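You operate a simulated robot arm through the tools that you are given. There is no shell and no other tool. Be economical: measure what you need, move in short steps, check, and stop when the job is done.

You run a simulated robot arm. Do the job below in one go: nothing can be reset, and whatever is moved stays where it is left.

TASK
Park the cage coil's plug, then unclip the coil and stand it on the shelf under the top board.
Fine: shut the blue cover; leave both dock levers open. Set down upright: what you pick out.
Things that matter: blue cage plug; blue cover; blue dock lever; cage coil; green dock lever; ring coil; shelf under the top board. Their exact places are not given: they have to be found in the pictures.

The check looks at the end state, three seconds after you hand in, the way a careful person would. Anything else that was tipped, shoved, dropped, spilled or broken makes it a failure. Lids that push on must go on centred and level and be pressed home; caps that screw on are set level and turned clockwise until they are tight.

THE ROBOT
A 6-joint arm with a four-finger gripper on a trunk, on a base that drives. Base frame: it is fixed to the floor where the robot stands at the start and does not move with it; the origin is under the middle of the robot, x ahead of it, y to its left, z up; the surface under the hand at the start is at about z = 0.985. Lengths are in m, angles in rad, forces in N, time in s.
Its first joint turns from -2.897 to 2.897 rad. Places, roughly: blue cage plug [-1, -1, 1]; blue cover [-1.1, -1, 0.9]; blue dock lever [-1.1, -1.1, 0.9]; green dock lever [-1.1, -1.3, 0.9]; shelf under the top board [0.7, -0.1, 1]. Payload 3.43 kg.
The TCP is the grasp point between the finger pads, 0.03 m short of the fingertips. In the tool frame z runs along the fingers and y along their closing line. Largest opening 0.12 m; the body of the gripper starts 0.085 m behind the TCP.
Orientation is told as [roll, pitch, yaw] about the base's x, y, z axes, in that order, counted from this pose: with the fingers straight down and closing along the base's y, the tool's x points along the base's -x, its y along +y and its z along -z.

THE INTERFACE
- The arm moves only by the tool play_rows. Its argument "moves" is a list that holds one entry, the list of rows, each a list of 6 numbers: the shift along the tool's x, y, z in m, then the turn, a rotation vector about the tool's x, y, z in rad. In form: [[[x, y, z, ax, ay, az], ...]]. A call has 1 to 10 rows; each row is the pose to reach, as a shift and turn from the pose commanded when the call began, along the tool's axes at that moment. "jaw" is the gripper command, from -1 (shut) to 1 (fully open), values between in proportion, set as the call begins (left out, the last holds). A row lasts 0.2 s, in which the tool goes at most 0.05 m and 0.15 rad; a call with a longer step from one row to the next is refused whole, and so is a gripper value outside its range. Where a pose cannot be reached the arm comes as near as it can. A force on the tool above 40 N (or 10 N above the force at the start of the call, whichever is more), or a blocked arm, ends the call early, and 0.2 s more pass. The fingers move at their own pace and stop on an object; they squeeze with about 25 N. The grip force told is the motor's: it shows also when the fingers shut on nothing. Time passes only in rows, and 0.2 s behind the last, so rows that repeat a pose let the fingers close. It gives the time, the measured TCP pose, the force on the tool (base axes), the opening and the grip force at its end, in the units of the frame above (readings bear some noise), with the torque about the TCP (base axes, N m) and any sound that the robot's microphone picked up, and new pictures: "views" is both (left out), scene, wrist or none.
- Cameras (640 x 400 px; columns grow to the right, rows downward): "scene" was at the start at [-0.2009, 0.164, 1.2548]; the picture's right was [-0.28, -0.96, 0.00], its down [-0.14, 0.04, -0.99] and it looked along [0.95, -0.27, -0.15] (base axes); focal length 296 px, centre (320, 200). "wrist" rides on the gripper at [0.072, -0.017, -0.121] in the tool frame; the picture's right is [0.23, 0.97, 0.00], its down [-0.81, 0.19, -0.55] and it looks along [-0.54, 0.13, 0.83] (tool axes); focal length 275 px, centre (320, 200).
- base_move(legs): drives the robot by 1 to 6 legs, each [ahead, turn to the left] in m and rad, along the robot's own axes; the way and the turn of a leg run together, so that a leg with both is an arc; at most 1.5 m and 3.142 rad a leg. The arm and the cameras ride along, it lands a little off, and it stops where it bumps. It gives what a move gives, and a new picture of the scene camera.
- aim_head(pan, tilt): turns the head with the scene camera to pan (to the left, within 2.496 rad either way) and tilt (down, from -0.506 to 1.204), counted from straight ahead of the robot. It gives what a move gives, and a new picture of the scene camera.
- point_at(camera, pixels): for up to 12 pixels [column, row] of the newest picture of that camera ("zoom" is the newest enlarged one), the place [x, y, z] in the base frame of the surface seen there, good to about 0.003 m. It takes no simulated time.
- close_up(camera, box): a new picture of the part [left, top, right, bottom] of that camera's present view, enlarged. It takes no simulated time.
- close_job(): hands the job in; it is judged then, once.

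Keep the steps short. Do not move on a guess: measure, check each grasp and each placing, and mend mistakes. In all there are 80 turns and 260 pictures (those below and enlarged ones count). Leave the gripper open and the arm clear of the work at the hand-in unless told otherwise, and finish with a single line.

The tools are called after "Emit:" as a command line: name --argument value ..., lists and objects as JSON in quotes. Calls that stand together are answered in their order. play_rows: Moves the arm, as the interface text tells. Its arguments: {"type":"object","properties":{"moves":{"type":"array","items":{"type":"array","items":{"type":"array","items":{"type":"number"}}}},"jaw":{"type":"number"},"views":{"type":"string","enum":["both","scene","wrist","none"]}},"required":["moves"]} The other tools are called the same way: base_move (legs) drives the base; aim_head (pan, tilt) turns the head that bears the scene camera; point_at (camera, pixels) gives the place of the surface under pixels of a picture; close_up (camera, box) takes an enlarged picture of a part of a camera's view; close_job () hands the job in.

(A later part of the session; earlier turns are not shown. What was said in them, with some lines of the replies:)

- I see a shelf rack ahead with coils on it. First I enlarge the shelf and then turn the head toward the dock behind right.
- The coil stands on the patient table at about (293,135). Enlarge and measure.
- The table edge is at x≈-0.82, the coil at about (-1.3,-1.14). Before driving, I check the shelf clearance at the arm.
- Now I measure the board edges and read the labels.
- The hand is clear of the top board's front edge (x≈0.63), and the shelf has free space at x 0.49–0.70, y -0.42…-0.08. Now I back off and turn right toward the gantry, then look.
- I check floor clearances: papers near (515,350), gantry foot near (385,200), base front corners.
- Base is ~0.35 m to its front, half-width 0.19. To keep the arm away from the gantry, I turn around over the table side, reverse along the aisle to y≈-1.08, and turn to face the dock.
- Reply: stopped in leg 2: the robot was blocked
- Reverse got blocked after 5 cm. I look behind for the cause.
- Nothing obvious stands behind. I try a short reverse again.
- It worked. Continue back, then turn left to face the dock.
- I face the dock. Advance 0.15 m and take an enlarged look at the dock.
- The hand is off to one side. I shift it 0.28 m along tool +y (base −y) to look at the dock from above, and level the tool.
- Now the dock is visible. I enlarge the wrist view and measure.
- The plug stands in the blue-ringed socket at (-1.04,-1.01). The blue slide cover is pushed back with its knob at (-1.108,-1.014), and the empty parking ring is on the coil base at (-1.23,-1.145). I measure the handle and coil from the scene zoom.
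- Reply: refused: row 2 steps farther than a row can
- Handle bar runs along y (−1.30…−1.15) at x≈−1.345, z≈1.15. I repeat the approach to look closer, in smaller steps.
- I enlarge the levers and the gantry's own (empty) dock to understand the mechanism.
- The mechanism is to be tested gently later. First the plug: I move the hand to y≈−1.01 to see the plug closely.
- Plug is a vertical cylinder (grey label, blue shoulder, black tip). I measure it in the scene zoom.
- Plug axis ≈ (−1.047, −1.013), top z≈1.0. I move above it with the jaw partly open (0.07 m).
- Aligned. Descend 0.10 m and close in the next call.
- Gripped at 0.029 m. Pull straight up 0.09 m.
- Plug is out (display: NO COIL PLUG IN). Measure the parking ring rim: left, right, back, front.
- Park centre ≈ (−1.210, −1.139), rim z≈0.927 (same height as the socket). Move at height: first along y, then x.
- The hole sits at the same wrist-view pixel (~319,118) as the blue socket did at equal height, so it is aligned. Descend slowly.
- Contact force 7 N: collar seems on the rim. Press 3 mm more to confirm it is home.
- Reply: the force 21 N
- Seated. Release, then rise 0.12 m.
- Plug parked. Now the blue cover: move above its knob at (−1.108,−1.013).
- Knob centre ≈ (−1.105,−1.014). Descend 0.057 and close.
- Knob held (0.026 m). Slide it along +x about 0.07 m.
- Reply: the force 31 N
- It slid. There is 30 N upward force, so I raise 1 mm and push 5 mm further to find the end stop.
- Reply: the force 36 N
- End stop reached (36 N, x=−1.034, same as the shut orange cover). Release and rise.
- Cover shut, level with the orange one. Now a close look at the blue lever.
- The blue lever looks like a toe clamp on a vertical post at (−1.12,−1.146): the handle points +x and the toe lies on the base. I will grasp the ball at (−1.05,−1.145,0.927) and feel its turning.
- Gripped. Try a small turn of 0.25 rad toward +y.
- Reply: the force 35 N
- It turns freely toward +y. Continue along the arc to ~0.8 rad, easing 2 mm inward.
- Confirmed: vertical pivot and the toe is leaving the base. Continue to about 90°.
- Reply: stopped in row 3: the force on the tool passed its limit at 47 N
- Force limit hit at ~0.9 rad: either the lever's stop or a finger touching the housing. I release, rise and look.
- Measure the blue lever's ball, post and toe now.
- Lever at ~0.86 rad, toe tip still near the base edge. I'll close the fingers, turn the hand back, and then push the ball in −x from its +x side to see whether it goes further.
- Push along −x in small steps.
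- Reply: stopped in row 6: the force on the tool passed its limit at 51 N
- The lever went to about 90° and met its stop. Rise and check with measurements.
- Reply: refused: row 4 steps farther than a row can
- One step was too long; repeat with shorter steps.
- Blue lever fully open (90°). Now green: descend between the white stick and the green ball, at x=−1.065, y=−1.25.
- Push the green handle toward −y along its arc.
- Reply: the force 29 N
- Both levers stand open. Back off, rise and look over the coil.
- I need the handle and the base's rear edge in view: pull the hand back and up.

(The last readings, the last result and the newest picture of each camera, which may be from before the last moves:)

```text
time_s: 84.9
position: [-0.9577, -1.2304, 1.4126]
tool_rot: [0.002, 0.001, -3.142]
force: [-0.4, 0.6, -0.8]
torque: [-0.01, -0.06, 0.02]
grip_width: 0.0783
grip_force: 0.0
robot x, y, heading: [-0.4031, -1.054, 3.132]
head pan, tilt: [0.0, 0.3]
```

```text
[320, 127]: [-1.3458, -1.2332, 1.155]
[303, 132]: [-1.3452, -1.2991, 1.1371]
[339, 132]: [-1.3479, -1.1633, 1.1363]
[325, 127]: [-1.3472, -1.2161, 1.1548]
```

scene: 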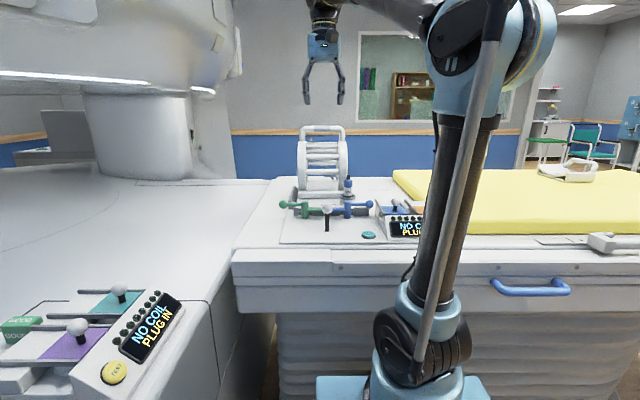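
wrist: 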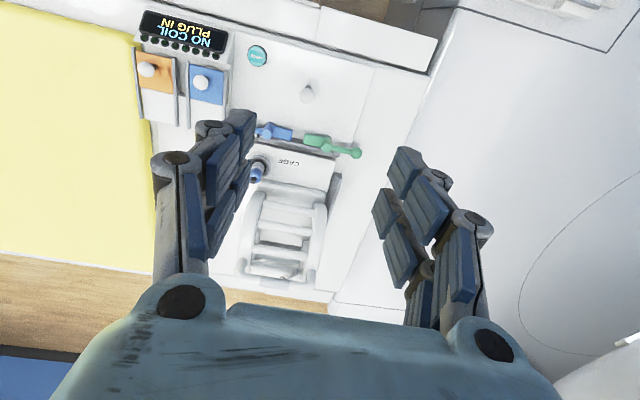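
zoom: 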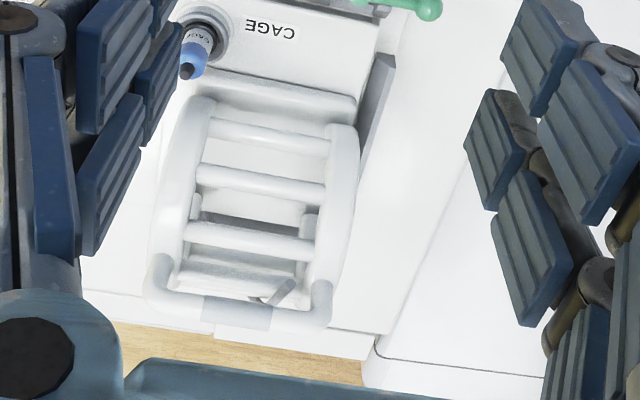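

Handle bar: centre ≈ (−1.356, −1.231, 1.147). Because the top board's edge (x≈0.63) overhangs the shelf, I'll grasp the bar with the hand tilted ~50°, coming from the robot's side. First turn the hand 90° about its axis while approaching.

Emit:
play_rows --moves '[[[-0.02, 0, 0.008, 0, 0, 0.15], [-0.04, 0, 0.016, 0, 0, 0.3], [-0.06, 0, 0.024, 0, 0, 0.45], [-0.08, 0, 0.032, 0, 0, 0.6], [-0.1, 0, 0.04, 0, 0, 0.75], [-0.12, 0, 0.048, 0, 0, 0.9], [-0.14, 0, 0.056, 0, 0, 1.05], [-0.16, 0, 0.064, 0, 0, 1.2], [-0.18, 0, 0.072, 0, 0, 1.35], [-0.19, 0, 0.08, 0, 0, 1.5]]]' --views "none"

Emit:
play_rows --moves '[[[0, 0, 0, -0.14, -0.005, 0.03], [0, 0, 0, -0.28, -0.01, 0.07], [0, 0, 0, -0.42, -0.015, 0.07], [0, 0, 0, -0.56, -0.02, 0.07], [0, 0, 0, -0.7, -0.025, 0.07], [0, 0, 0, -0.84, -0.03, 0.07], [0, 0, 0, -0.87, -0.03, 0.07], [0, 0, 0, -0.87, -0.03, 0.07]]]'

```text
time_s: 87.1
position: [-1.1488, -1.2297, 1.3313]
tool_rot: [0.0, 0.0, 1.638]
force: [0.5, 0.3, -0.2]
torque: [0.0, -0.02, 0.03]
grip_width: 0.0778
grip_force: 0.1
robot x, y, heading: [-0.4061, -1.0535, 3.132]
head pan, tilt: [0.0, 0.3]
```

```text
time_s: 88.9
position: [-1.1485, -1.2304, 1.3315]
tool_rot: [0.872, 0.004, 1.568]
force: [0.1, 0.3, -0.5]
torque: [0.0, -0.01, 0.04]
grip_width: 0.0777
grip_force: 0.1
robot x, y, heading: [-0.4054, -1.0599, 3.13]
head pan, tilt: [0.0, 0.3]
```

scene: 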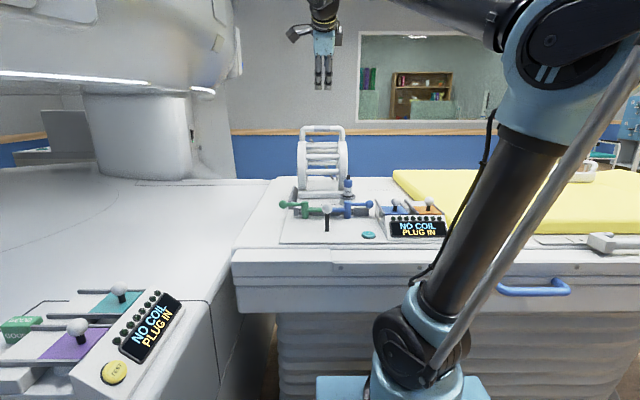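
wrist: 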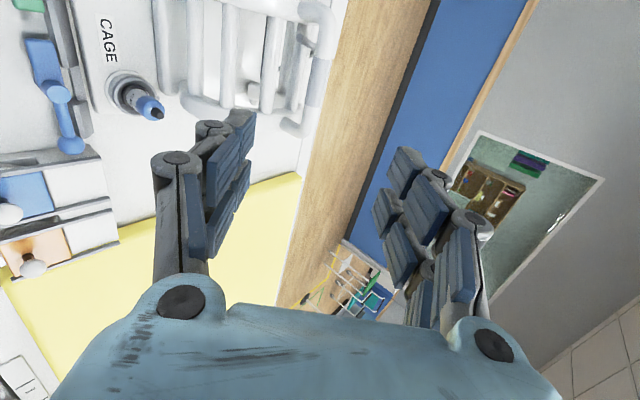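

Orientation is as wanted (tilt 0.87). Narrow the jaw to 0.045 m and approach to 0.10 m from the bar along the tool axis.

Emit:
play_rows --moves '[[[0, -0.002, 0.045, 0, 0, 0], [0, -0.004, 0.09, 0, 0, 0], [0, -0.006, 0.135, 0, 0, 0], [0, -0.0077, 0.1775, 0, 0, 0], [0, -0.0077, 0.1775, 0, 0, 0]]]' --jaw -0.22

Emit:
close_up --camera "scene" --box '[270, 70, 380, 160]'

```text
time_s: 90.1
position: [-1.2808, -1.2303, 1.2136]
tool_rot: [0.872, 0.003, 1.569]
force: [-0.4, -0.3, 0.3]
torque: [-0.02, -0.02, 0.02]
grip_width: 0.0468
grip_force: 0.1
robot x, y, heading: [-0.4082, -1.0553, 3.133]
head pan, tilt: [0.0, 0.3]
```

scene: 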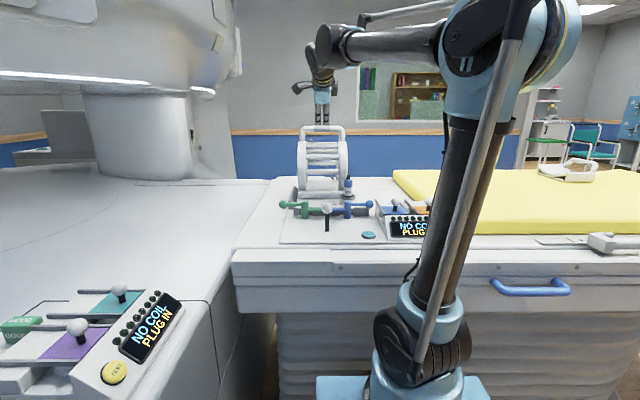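
wrist: 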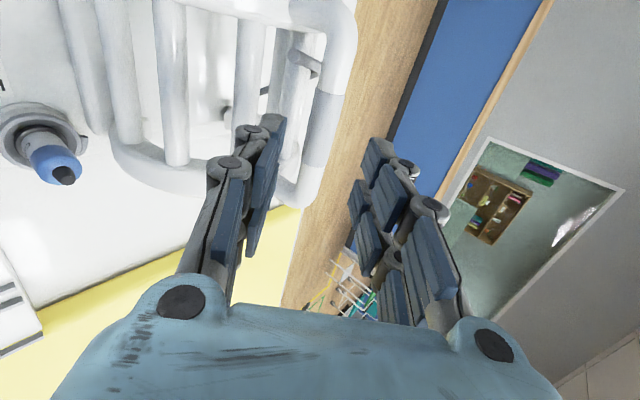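

```text
4.44 times, centred on (325, 115) of scene
```

zoom: 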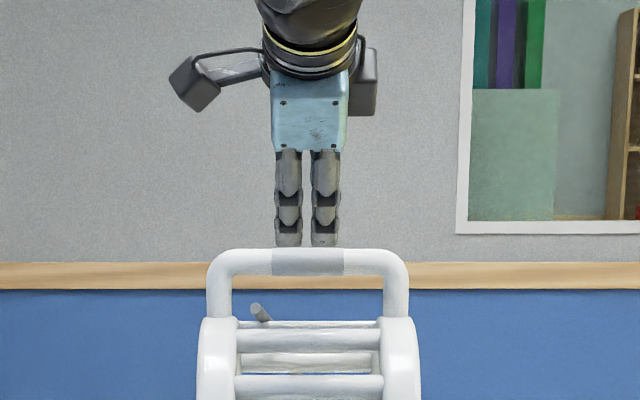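

Centred on the handle. Move in along the tool axis (bar diameter ≈0.026), with a small cross-correction.

Emit:
play_rows --moves '[[[0, -0.0058, 0.02, 0, 0, 0], [0, -0.0058, 0.04, 0, 0, 0], [0, -0.0058, 0.06, 0, 0, 0], [0, -0.0058, 0.078, 0, 0, 0], [0, -0.0058, 0.093, 0, 0, 0], [0, -0.0058, 0.093, 0, 0, 0]]]' --views "wrist"

Emit:
close_up --camera "scene" --box '[270, 90, 380, 180]'

```text
time_s: 91.5
position: [-1.3468, -1.231, 1.1476]
tool_rot: [0.87, 0.004, 1.569]
force: [-0.3, 0.5, 0.5]
torque: [-0.05, 0.0, 0.04]
grip_width: 0.0469
grip_force: 0.1
robot x, y, heading: [-0.4072, -1.0554, 3.133]
head pan, tilt: [0.0, 0.3]
```

wrist: 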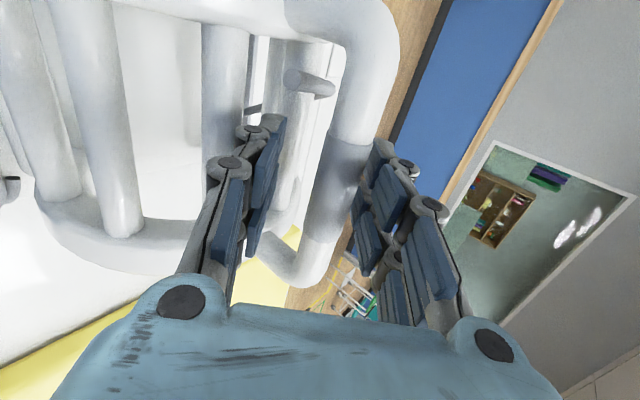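

```text
4.44 times, centred on (325, 135) of scene
```

zoom: 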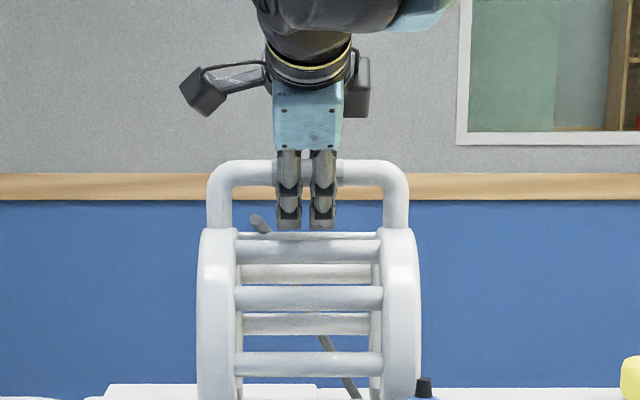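

The bar is between the pads but nearer the upper one. Shift 6 mm along tool +y and close.

Emit:
play_rows --moves '[[[0, 0.006, 0, 0, 0, 0], [0, 0.006, 0, 0, 0, 0]]]' --views "wrist"

Emit:
play_rows --moves '[[[0, 0, 0, 0, 0, 0], [0, 0, 0, 0, 0, 0], [0, 0, 0, 0, 0, 0]]]' --jaw -1 --views "wrist"

```text
time_s: 92.1
position: [-1.352, -1.2308, 1.151]
tool_rot: [0.872, 0.003, 1.569]
force: [-0.2, 0.2, -0.8]
torque: [-0.02, 0.04, 0.01]
grip_width: 0.0468
grip_force: 0.2
robot x, y, heading: [-0.4055, -1.0576, 3.13]
head pan, tilt: [0.0, 0.3]
```

wrist: 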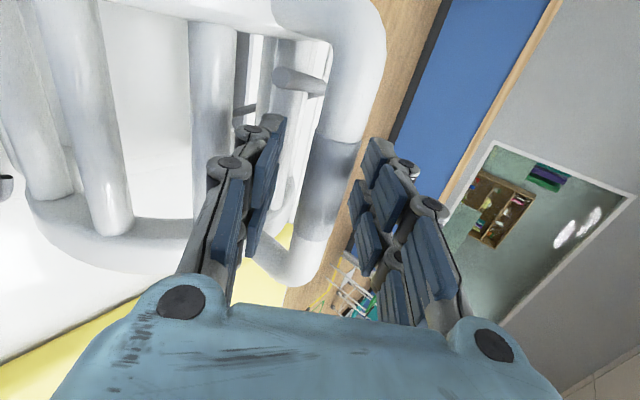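

```text
time_s: 92.9
position: [-1.3508, -1.2305, 1.1525]
tool_rot: [0.871, 0.004, 1.568]
force: [-3.9, -1.2, 26.6]
torque: [0.17, 0.24, 0.26]
grip_width: 0.0207
grip_force: 25.2
robot x, y, heading: [-0.4032, -1.0564, 3.133]
head pan, tilt: [0.0, 0.3]
```

wrist: 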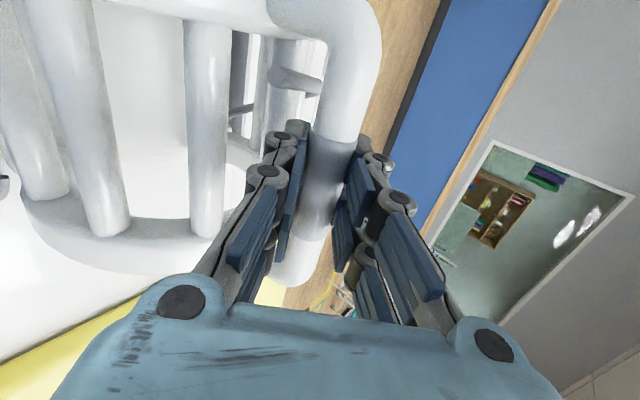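

Gripped at 0.0207 m. Lift slowly straight up by 3 cm (tool y +0.766h, z −0.643h) and check.

Emit:
play_rows --moves '[[[0, 0.0038, -0.0032, 0, 0, 0], [0, 0.0077, -0.0064, 0, 0, 0], [0, 0.0115, -0.0096, 0, 0, 0], [0, 0.0153, -0.0129, 0, 0, 0], [0, 0.0191, -0.0161, 0, 0, 0], [0, 0.023, -0.0193, 0, 0, 0], [0, 0.023, -0.0193, 0, 0, 0]]]'

Emit:
close_up --camera "scene" --box '[260, 100, 400, 240]'

```text
time_s: 94.5
position: [-1.3498, -1.2299, 1.1816]
tool_rot: [0.868, 0.003, 1.571]
force: [0.0, 0.6, -12.3]
torque: [-0.19, 0.07, -0.01]
grip_width: 0.021
grip_force: 25.1
robot x, y, heading: [-0.4036, -1.0523, 3.135]
head pan, tilt: [0.0, 0.3]
```

scene: 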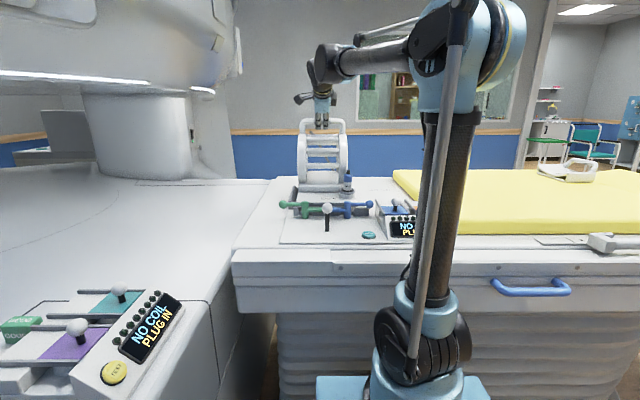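
wrist: 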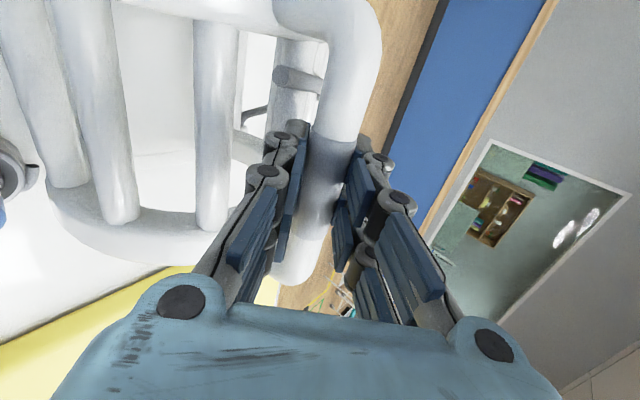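

```text
2.86 times, centred on (330, 170) of scene
```

zoom: 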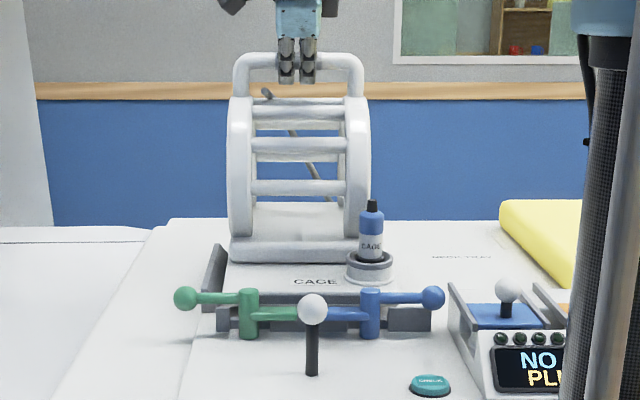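

Coil is lifting free (12 N), slightly nose-down. Lift another 0.14 m.

Emit:
play_rows --moves '[[[0, 0.0115, -0.0096, 0, 0, 0], [0, 0.0268, -0.0225, 0, 0, 0], [0, 0.0421, -0.0354, 0, 0, 0], [0, 0.0575, -0.0482, 0, 0, 0], [0, 0.0728, -0.0611, 0, 0, 0], [0, 0.0881, -0.074, 0, 0, 0], [0, 0.1, -0.084, 0, 0, 0], [0, 0.1072, -0.09, 0, 0, 0], [0, 0.1072, -0.09, 0, 0, 0]]]'

Emit:
close_up --camera "scene" --box '[260, 80, 400, 240]'

```text
time_s: 96.5
position: [-1.351, -1.2297, 1.3214]
tool_rot: [0.87, 0.006, 1.57]
force: [0.0, 0.0, -12.7]
torque: [-0.21, 0.06, 0.03]
grip_width: 0.0208
grip_force: 24.8
robot x, y, heading: [-0.4003, -1.0541, 3.133]
head pan, tilt: [0.0, 0.3]
```

scene: 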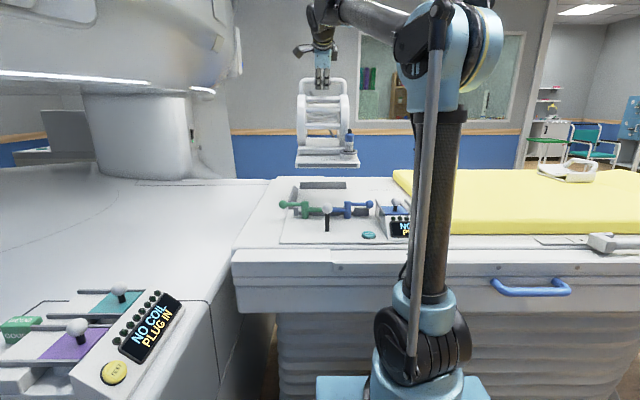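
wrist: 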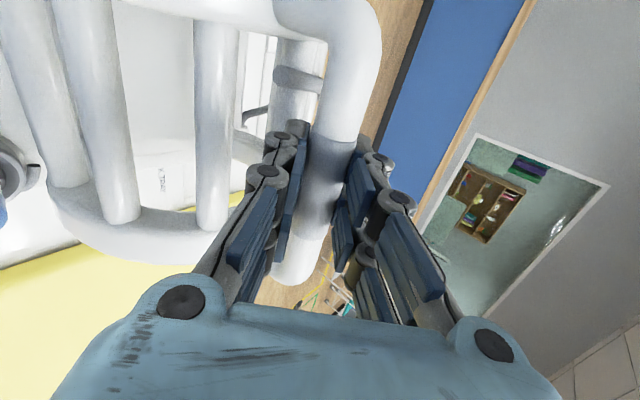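

```text
2.50 times, centred on (330, 160) of scene
```

zoom: 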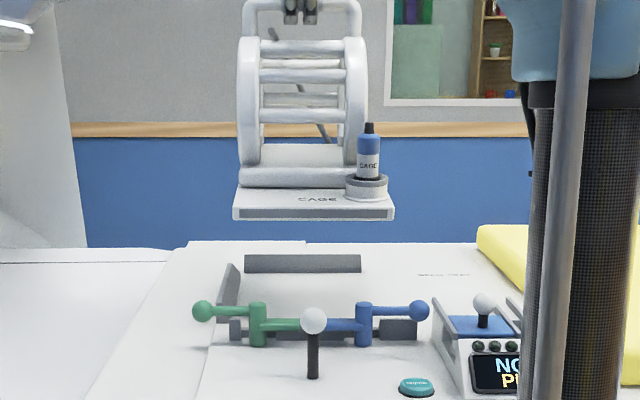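

Coil hangs steadily. Measure its base edges to know its size and pitch.

Emit:
point_at --camera "zoom" --pixels '[[240, 209], [388, 209], [315, 217], [300, 195], [250, 191], [315, 207], [238, 216], [392, 216], [300, 150], [245, 155]]'

```text
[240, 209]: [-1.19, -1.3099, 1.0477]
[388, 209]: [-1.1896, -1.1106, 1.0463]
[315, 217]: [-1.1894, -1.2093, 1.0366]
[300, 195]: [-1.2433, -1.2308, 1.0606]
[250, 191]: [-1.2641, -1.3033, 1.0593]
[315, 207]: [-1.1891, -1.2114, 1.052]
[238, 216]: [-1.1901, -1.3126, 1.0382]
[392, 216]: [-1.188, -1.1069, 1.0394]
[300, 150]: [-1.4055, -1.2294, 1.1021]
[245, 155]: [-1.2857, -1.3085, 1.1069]
```

Base front hangs ~10° nose-down; bar to front edge ≈0.16 m now. Retract the coil toward the robot (base +x 0.34) and to its centre line (base +y 0.2).

Emit:
play_rows --moves '[[[-0.01, -0.0109, -0.013, 0, 0, 0], [-0.03, -0.0328, -0.0391, 0, 0, 0], [-0.053, -0.0579, -0.069, 0, 0, 0], [-0.077, -0.0842, -0.1003, 0, 0, 0], [-0.101, -0.1104, -0.1315, 0, 0, 0], [-0.125, -0.1366, -0.1628, 0, 0, 0], [-0.149, -0.1629, -0.194, 0, 0, 0], [-0.172, -0.188, -0.2239, 0, 0, 0], [-0.19, -0.2077, -0.2474, 0, 0, 0], [-0.2, -0.2186, -0.2604, 0, 0, 0]]]'

```text
time_s: 98.7
position: [-1.0104, -1.0299, 1.3229]
tool_rot: [0.869, 0.007, 1.567]
force: [0.1, 1.0, -12.8]
torque: [-0.17, 0.05, 0.02]
grip_width: 0.021
grip_force: 25.1
robot x, y, heading: [-0.4034, -1.0533, 3.134]
head pan, tilt: [0.0, 0.3]
```

scene: 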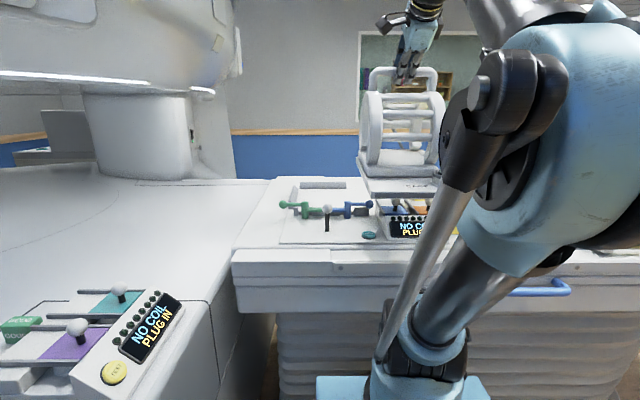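
wrist: 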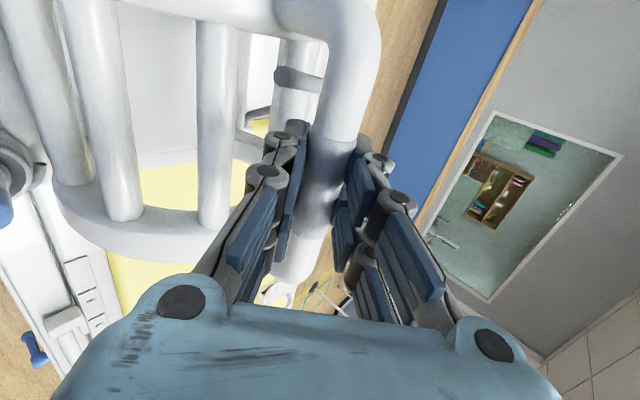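

Held steadily. Now reverse 0.15 m, turn right to face +y.

Emit:
base_move --legs '[[-0.15, 0], [0, -1.565]]'

```text
time_s: 104.4
position: [-0.2319, -0.4495, 1.321]
tool_rot: [0.871, 0.005, -0.007]
force: [-0.9, 0.2, -12.8]
torque: [-0.03, 0.23, 0.02]
grip_width: 0.0213
grip_force: 25.1
robot x, y, heading: [-0.2677, -1.0541, 1.55]
head pan, tilt: [0.0, 0.3]
```

scene: 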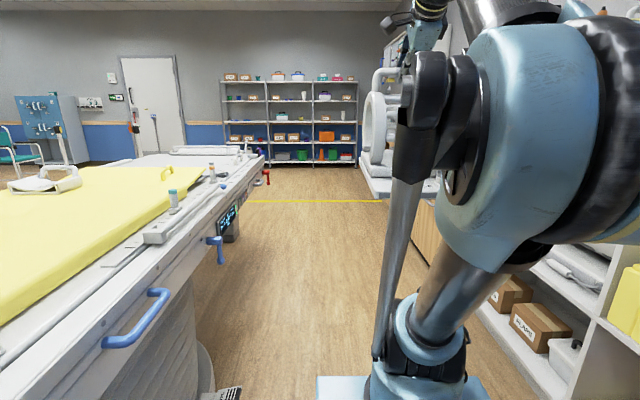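

Drive along the aisle 0.82 m, then turn right to face the shelf.

Emit:
base_move --legs '[[0.41, 0], [0.41, 0], [0, -1.555]]'

Emit:
aim_head --pan -0.15 --tilt 0.25

```text
time_s: 113.4
position: [0.3309, -0.2893, 1.3279]
tool_rot: [0.879, 0.002, -1.57]
force: [0.8, 0.1, -11.6]
torque: [0.16, 0.13, 0.01]
grip_width: 0.0214
grip_force: 25.3
robot x, y, heading: [-0.2556, -0.2454, -0.003]
head pan, tilt: [0.0, 0.3]
```

scene: 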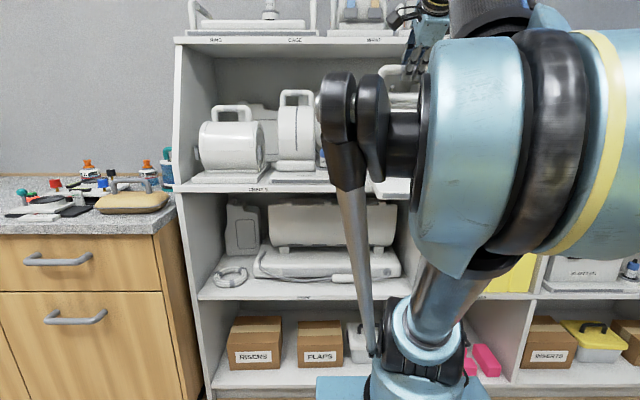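

```text
time_s: 114.1
position: [0.3152, -0.2866, 1.3355]
tool_rot: [0.894, 0.002, -1.572]
force: [0.9, 0.2, -13.0]
torque: [0.09, 0.2, 0.03]
grip_width: 0.0216
grip_force: 25.5
robot x, y, heading: [-0.2558, -0.2456, -0.002]
head pan, tilt: [-0.15, 0.25]
```

scene: 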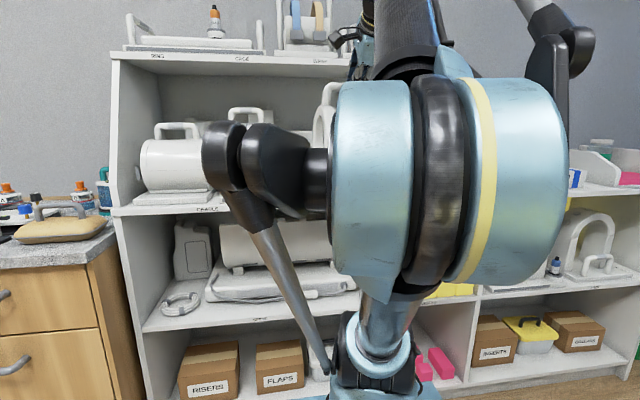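

The shelf is ahead; the arm blocks the scene view. Drive forward 0.2 m (coil bottom at ≈1.04 stays above the shelf at 0.985), then look via the wrist.

Emit:
base_move --legs '[[0.2, 0]]'

Emit:
close_up --camera "wrist" --box '[0, 0, 640, 400]'

Emit:
aim_head --pan -0.6 --tilt 0.2

```text
time_s: 115.7
position: [0.5164, -0.2895, 1.3353]
tool_rot: [0.894, 0.003, -1.571]
force: [-0.3, -0.3, -12.1]
torque: [0.08, 0.19, 0.02]
grip_width: 0.0218
grip_force: 25.3
robot x, y, heading: [-0.0596, -0.2488, -0.008]
head pan, tilt: [-0.15, 0.25]
```

scene: 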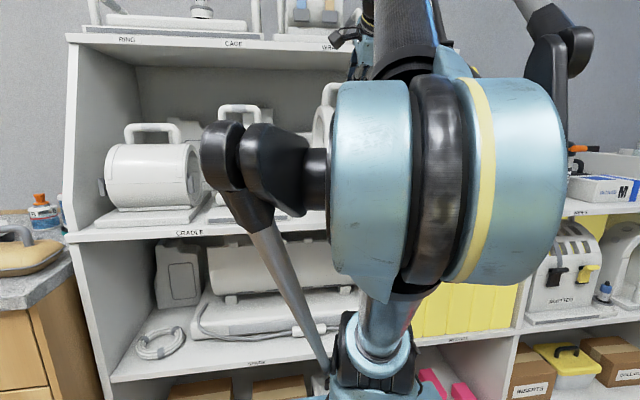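

```text
1.00 times, centred on (320, 200) of wrist (not enlarged: the box is as wide or as high as the picture)
```

zoom: 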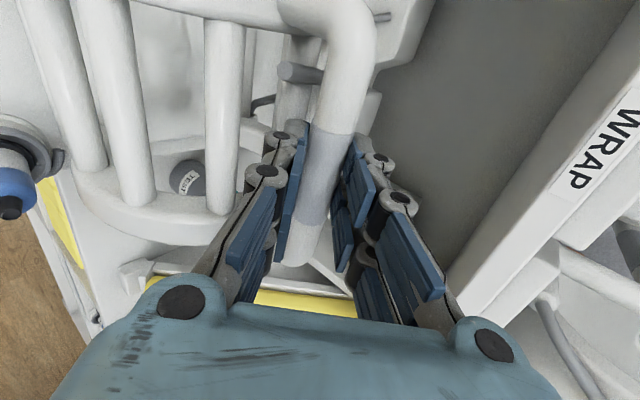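

```text
time_s: 116.6
position: [0.5019, -0.2868, 1.3429]
tool_rot: [0.904, 0.001, -1.573]
force: [0.2, -1.0, -12.0]
torque: [0.14, 0.16, 0.01]
grip_width: 0.0217
grip_force: 24.9
robot x, y, heading: [-0.0581, -0.2479, -0.004]
head pan, tilt: [-0.6, 0.201]
```

scene: 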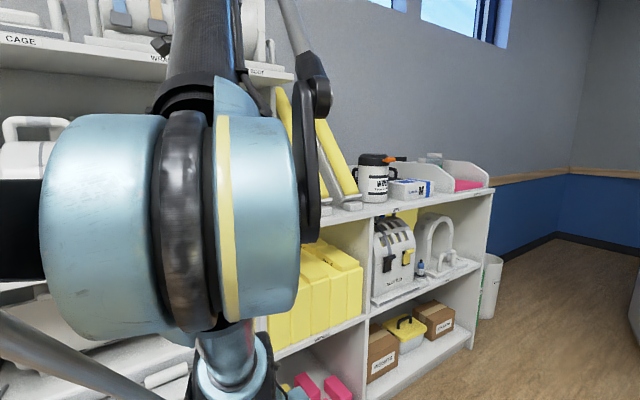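

I measure bottle, shelf and board edge from the wrist view.

Emit:
point_at --camera "wrist" --pixels '[[188, 175], [175, 180], [180, 95], [70, 120], [590, 160], [480, 290], [270, 30], [15, 160], [395, 20], [60, 250], [370, 100], [100, 300]]'

Emit:
close_up --camera "wrist" --box '[0, 0, 320, 320]'

```text
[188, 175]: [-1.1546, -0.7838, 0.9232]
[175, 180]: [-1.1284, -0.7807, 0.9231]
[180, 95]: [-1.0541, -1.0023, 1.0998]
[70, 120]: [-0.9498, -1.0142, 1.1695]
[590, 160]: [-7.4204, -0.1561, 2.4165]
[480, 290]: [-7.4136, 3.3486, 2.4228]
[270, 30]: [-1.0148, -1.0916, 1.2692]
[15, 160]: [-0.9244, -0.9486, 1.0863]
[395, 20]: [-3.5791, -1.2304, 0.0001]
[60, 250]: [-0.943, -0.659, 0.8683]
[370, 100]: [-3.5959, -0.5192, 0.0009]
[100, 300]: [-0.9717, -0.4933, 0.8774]
```

```text
1.25 times, centred on (160, 160) of wrist
```

zoom: 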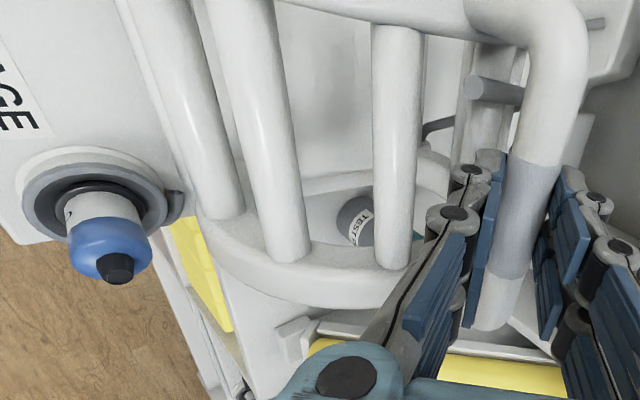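

That used an old wrist picture; use the new enlarged one.

Emit:
point_at --camera "zoom" --pixels '[[352, 222], [360, 235], [320, 215], [322, 120], [90, 200], [20, 130], [290, 280], [230, 300], [270, 340], [110, 265], [530, 220], [160, 240]]'

```text
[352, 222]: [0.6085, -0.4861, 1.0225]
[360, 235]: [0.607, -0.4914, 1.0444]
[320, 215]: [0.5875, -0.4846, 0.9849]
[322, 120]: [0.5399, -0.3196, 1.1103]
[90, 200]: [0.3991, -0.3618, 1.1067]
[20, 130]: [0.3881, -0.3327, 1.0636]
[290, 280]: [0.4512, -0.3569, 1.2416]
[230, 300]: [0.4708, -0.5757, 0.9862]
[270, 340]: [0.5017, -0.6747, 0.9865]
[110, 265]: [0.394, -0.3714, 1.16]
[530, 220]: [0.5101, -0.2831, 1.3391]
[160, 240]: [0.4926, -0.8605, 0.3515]
```

Bottle is at y≈−0.49, so I target handle y≈−0.267. Move in low: down to z≈1.31, then forward to x≈0.64 with the current tilt, keeping the hand in front of the board edge.

Emit:
play_rows --moves '[[[0.005, -0.013, 0.01, 0, 0, 0], [0.01, -0.0259, 0.0204, 0, 0, 0], [0.015, -0.0104, 0.0401, 0, 0, 0], [0.02, 0.0081, 0.0636, 0, 0, 0], [0.02, 0.0266, 0.0872, 0, 0, 0], [0.02, 0.0452, 0.1108, 0, 0, 0], [0.02, 0.06, 0.1297, 0, 0, 0], [0.02, 0.06, 0.1297, 0, 0, 0]]]'

```text
time_s: 118.4
position: [0.6407, -0.2679, 1.3102]
tool_rot: [0.907, 0.003, -1.57]
force: [-0.1, 0.2, -12.2]
torque: [0.14, 0.27, -0.03]
grip_width: 0.0219
grip_force: 24.8
robot x, y, heading: [-0.0637, -0.2521, -0.008]
head pan, tilt: [-0.6, 0.201]
```

scene: 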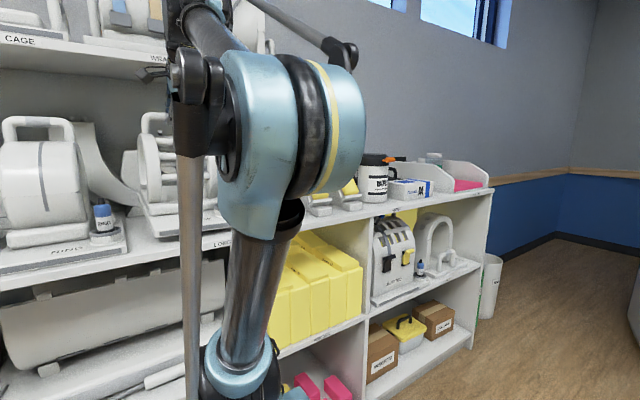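
wrist: 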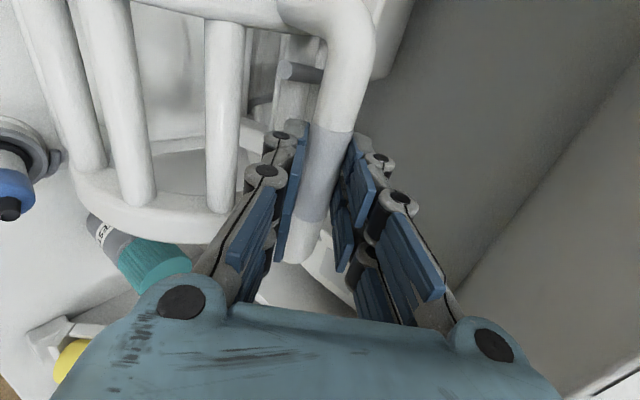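

Now the scene camera sees the cage coil over the shelf. Zoom and measure.

Emit:
close_up --camera "scene" --box '[0, 90, 240, 290]'

Emit:
point_at --camera "zoom" --pixels '[[395, 391], [400, 380], [420, 350], [370, 280], [320, 360], [335, 340], [255, 380], [440, 395], [345, 270], [385, 375]]'

```text
2.00 times, centred on (120, 190) of scene
```

zoom: 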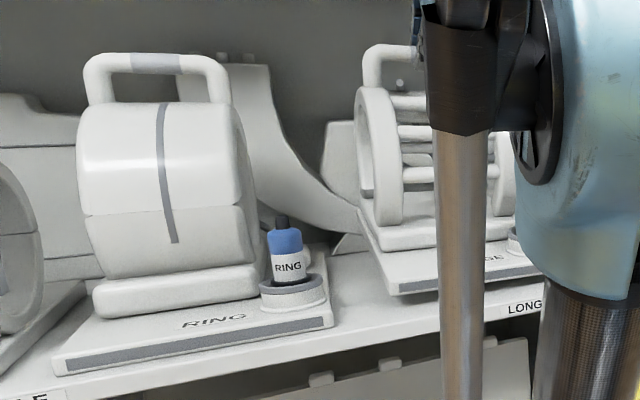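

```text
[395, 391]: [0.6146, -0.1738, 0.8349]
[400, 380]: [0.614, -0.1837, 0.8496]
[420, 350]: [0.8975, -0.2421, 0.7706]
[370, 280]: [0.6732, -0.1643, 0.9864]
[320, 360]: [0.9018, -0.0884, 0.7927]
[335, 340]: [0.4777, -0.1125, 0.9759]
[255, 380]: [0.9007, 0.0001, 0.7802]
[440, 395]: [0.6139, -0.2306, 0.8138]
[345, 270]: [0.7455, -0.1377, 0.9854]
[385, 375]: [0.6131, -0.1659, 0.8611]
```

Emit:
point_at --camera "zoom" --pixels '[[397, 290], [399, 284], [402, 278], [365, 230], [430, 280], [362, 215], [330, 315], [332, 300], [410, 297], [380, 330], [500, 268], [345, 245]]'

```text
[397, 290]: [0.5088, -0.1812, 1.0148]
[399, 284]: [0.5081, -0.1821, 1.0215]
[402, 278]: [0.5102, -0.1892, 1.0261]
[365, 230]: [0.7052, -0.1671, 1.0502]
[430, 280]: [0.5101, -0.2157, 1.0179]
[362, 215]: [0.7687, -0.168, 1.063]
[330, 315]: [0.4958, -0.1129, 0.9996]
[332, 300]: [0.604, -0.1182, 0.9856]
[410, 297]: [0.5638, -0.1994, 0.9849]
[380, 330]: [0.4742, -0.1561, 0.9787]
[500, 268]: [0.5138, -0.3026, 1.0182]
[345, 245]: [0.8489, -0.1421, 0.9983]
```

Front edge of the base: x≈0.509, bottom z≈1.012, pitch ≈8°, with 5 cm clear of the ring coil. Lower till the front edge just touches.

Emit:
play_rows --moves '[[[0, -0.0071, 0.0024, 0, 0, 0], [0, -0.0141, 0.0047, 0, 0, 0], [0, -0.021, 0.0067, 0, 0, 0], [0, -0.0275, 0.0087, 0, 0, 0], [0, -0.0275, 0.0087, 0, 0, 0]]]' --views "none"

Emit:
close_up --camera "scene" --box '[120, 140, 240, 250]'

Emit:
point_at --camera "zoom" --pixels '[[260, 275], [262, 262], [200, 180], [320, 265], [440, 240], [290, 255]]'

```text
time_s: 119.6
position: [0.6289, -0.2696, 1.2835]
tool_rot: [0.906, 0.0, -1.571]
force: [0.2, -1.0, -11.2]
torque: [-0.05, 0.22, 0.0]
grip_width: 0.0219
grip_force: 24.6
robot x, y, heading: [-0.0601, -0.2481, -0.01]
head pan, tilt: [-0.6, 0.201]
```

```text
3.64 times, centred on (180, 195) of scene
```

zoom: 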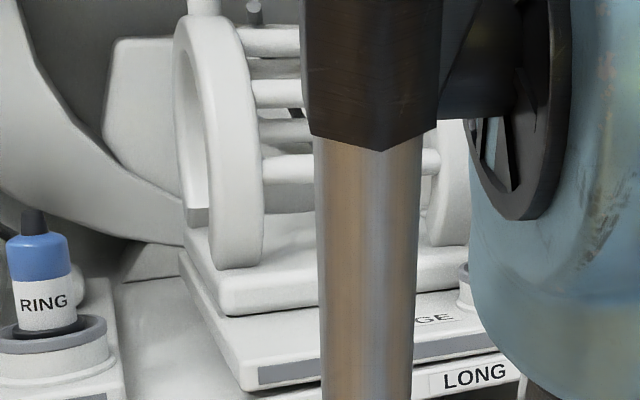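

```text
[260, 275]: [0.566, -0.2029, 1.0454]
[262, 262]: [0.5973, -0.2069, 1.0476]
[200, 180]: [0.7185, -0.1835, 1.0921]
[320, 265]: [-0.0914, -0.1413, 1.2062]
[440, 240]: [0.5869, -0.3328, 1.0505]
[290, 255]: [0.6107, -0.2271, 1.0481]
```

Nearly touching. Now right the coil about its front edge: forward 4 cm, down 2.3 cm along an arc.

Emit:
play_rows --moves '[[[0, -0.0032, 0.0025, 0, 0, 0], [0, -0.002, 0.0104, 0, 0, 0], [0, -0.0015, 0.0176, 0, 0, 0], [0, -0.0003, 0.0257, 0, 0, 0], [0, 0.001, 0.0322, 0, 0, 0], [0, 0.0034, 0.0392, 0, 0, 0], [0, 0.0061, 0.046, 0, 0, 0], [0, 0.0061, 0.046, 0, 0, 0]]]' --views "wrist"

Emit:
close_up --camera "scene" --box '[120, 140, 240, 250]'

Emit:
point_at --camera "zoom" --pixels '[[260, 365], [262, 355], [230, 330], [200, 290], [300, 355], [250, 385], [460, 345], [180, 260]]'

```text
time_s: 121.4
position: [0.6697, -0.2677, 1.2599]
tool_rot: [0.908, 0.002, -1.571]
force: [-1.1, 0.1, 24.7]
torque: [0.21, -0.19, 0.14]
grip_width: 0.0211
grip_force: 25.4
robot x, y, heading: [-0.0598, -0.2493, -0.005]
head pan, tilt: [-0.6, 0.201]
```

wrist: 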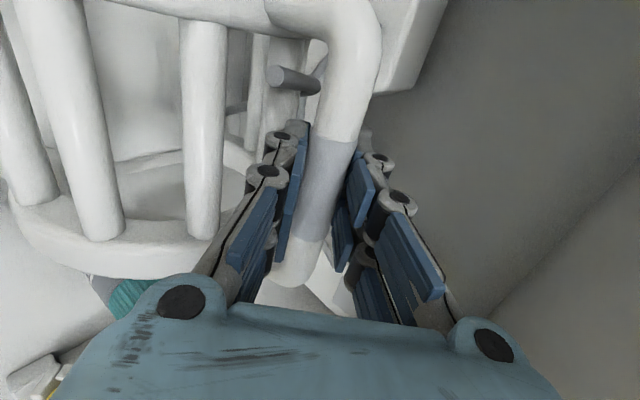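

```text
3.64 times, centred on (180, 195) of scene
```

zoom: 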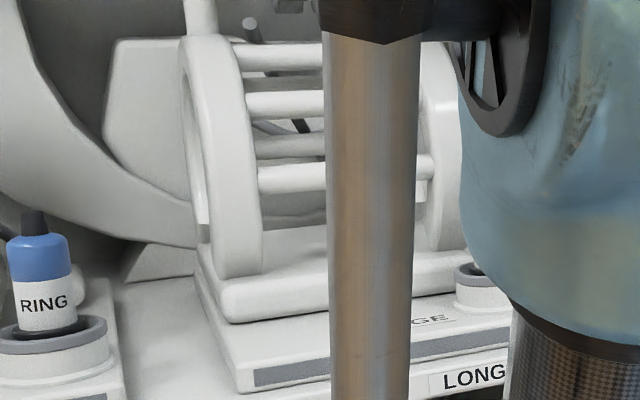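

```text
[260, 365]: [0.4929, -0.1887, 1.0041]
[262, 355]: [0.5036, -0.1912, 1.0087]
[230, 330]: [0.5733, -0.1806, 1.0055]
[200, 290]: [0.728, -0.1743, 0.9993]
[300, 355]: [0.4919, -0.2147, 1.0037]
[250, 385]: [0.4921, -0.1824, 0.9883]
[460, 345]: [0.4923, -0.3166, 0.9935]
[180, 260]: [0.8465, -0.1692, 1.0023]
```

Base is level (top z 1.004–1.009), front edge at x≈0.492 on the shelf, pressed with 25 N. Release by opening to 0.045 m, then back off along the tool axis.

Emit:
play_rows --moves '[[[0, 0.001, -0.001, 0, 0, 0], [0, 0.001, -0.001, 0, 0, 0], [0, 0.001, -0.001, 0, 0, 0], [0, 0.001, -0.001, 0, 0, 0]]]' --jaw -0.22 --views "wrist"

Emit:
close_up --camera "scene" --box '[120, 140, 240, 250]'

```text
time_s: 122.4
position: [0.6687, -0.2678, 1.262]
tool_rot: [0.905, 0.003, -1.573]
force: [-0.4, -0.4, -0.6]
torque: [-0.02, 0.0, 0.02]
grip_width: 0.0467
grip_force: 0.1
robot x, y, heading: [-0.0607, -0.2485, -0.006]
head pan, tilt: [-0.6, 0.201]
```

wrist: 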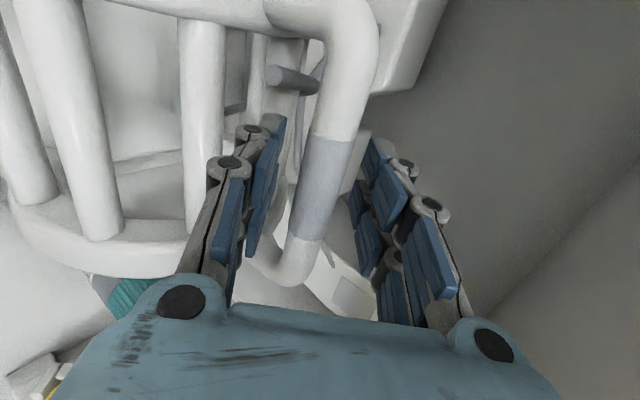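

```text
3.64 times, centred on (180, 195) of scene
```

zoom: 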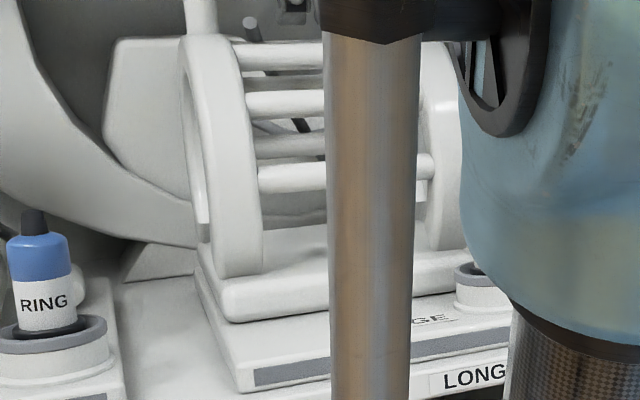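

Coil stands unchanged, level. Withdraw along the tool axis 0.2 m.

Emit:
play_rows --moves '[[[0, 0, -0.02, 0, 0, 0], [0, 0, -0.04, 0, 0, 0], [0, 0, -0.07, 0, 0, 0], [0, 0, -0.1, 0, 0, 0], [0, 0, -0.14, 0, 0, 0], [0, 0, -0.18, 0, 0, 0], [0, -0.02, -0.21, 0, 0, 0], [0, -0.02, -0.21, 0, 0, 0]]]'

Emit:
base_move --legs '[[-0.25, 0]]'

Emit:
aim_head --pan -0.2 --tilt 0.2

```text
time_s: 124.2
position: [0.4914, -0.2661, 1.3743]
tool_rot: [0.905, 0.002, -1.572]
force: [0.1, 0.4, -0.8]
torque: [0.0, 0.0, -0.03]
grip_width: 0.0469
grip_force: 0.0
robot x, y, heading: [-0.0558, -0.2456, -0.006]
head pan, tilt: [-0.6, 0.201]
```

scene: 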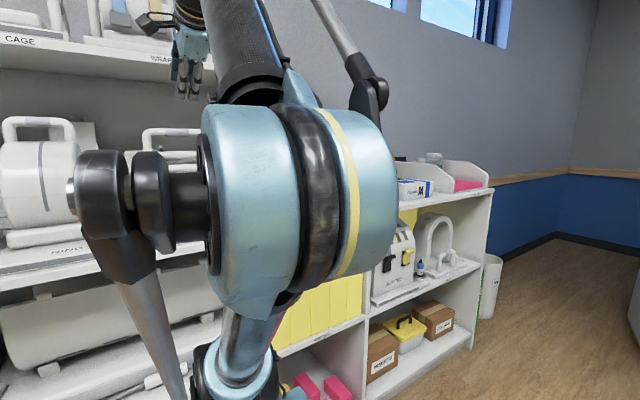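
wrist: 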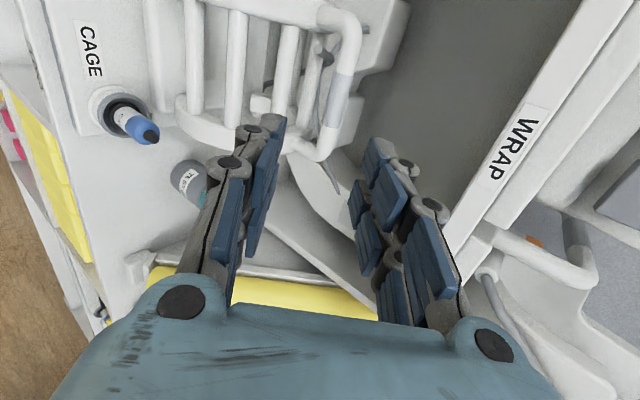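

```text
time_s: 126.0
position: [0.242, -0.2641, 1.3731]
tool_rot: [0.906, 0.001, -1.572]
force: [1.0, 0.0, 0.4]
torque: [-0.01, 0.02, 0.04]
grip_width: 0.0465
grip_force: 0.0
robot x, y, heading: [-0.3076, -0.2515, -0.001]
head pan, tilt: [-0.6, 0.201]
```

scene: 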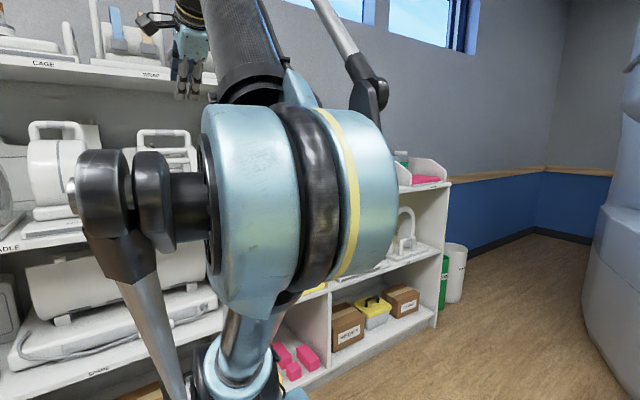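

```text
time_s: 126.9
position: [0.2234, -0.2631, 1.3792]
tool_rot: [0.919, 0.004, -1.572]
force: [0.2, -0.4, 1.1]
torque: [0.0, 0.01, 0.0]
grip_width: 0.0468
grip_force: 0.0
robot x, y, heading: [-0.3092, -0.2487, -0.008]
head pan, tilt: [-0.201, 0.201]
```

scene: 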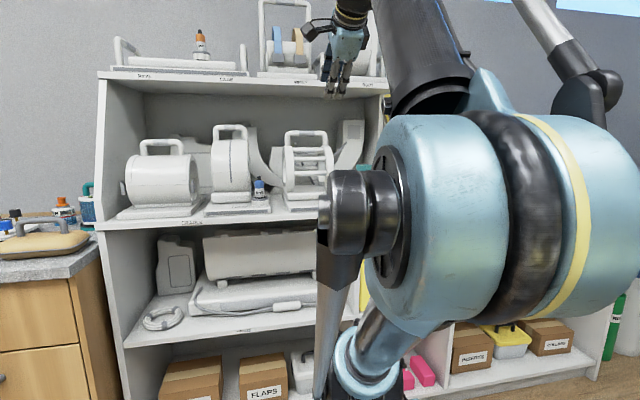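

The cage coil stands on the shelf between ring coil and bottle. Zoom, then look back at the dock and open the jaw.

Emit:
close_up --camera "scene" --box '[200, 110, 400, 235]'

Emit:
play_rows --moves '[[[0, 0, 0, 0, 0, 0], [0, 0, 0, 0, 0, 0], [0, 0, 0, 0, 0, 0]]]' --jaw 1 --views "wrist"

Emit:
aim_head --pan -2.3 --tilt 0.4

Emit:
close_up --camera "scene" --box '[160, 60, 400, 220]'

```text
3.20 times, centred on (300, 172) of scene
```

zoom: 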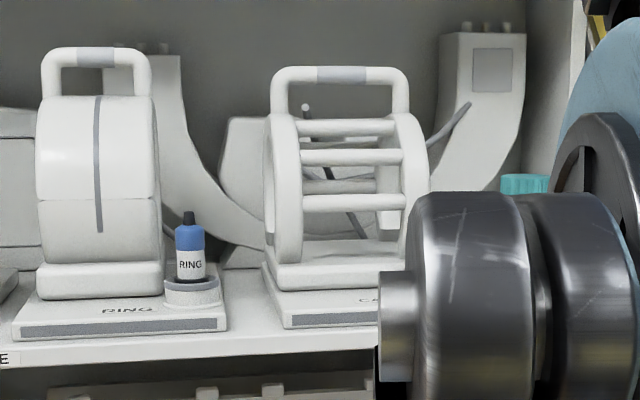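

```text
time_s: 127.7
position: [0.226, -0.2624, 1.3784]
tool_rot: [0.918, 0.004, -1.57]
force: [0.3, 0.5, -0.2]
torque: [0.0, -0.04, 0.02]
grip_width: 0.1201
grip_force: 0.0
robot x, y, heading: [-0.3066, -0.2486, -0.005]
head pan, tilt: [-0.201, 0.201]
```

wrist: 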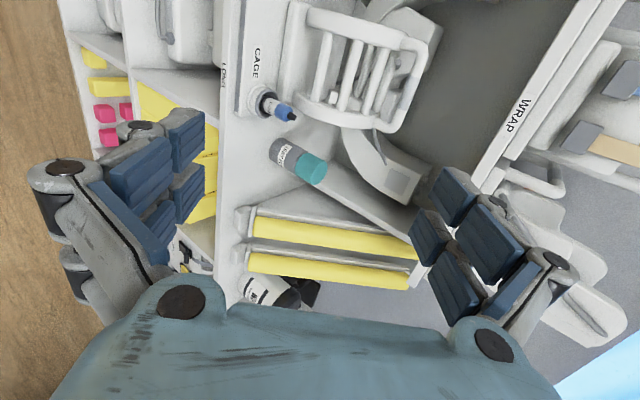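

```text
time_s: 129.7
position: [0.2239, -0.2631, 1.3781]
tool_rot: [0.917, 0.003, -1.571]
force: [0.2, -0.1, 0.0]
torque: [-0.02, 0.0, 0.0]
grip_width: 0.1199
grip_force: 0.1
robot x, y, heading: [-0.3102, -0.2488, -0.008]
head pan, tilt: [-2.3, 0.4]
```

scene: 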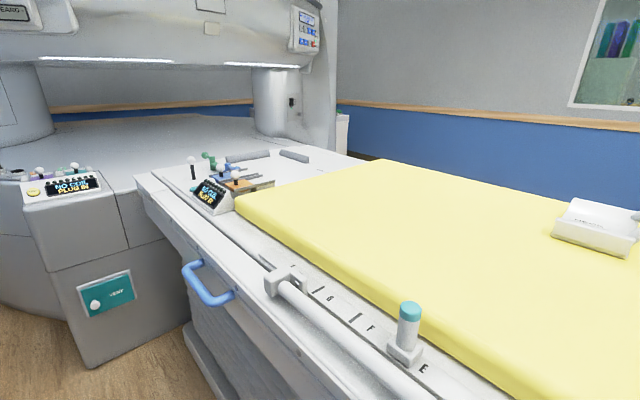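

```text
2.50 times, centred on (280, 140) of scene
```

zoom: 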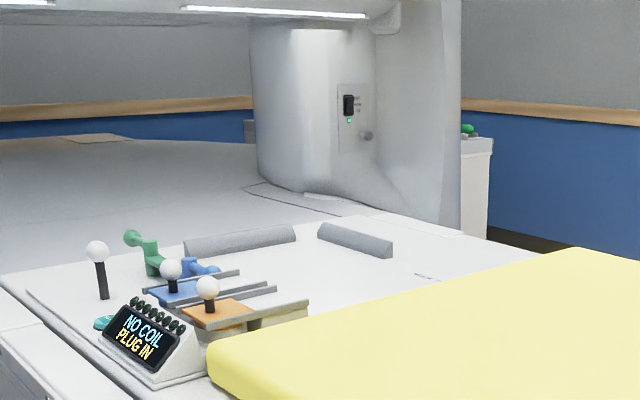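

The coil stands upright with its plug parked, the blue cover is shut, both levers are open, the jaw is open and the arm is clear. Handing in.

Emit:
close_job

```text
The job is handed in.
```

The cage coil's plug is parked on its base and the coil stands upright on the shelf under the top board, with the blue cover shut and both dock levers open.
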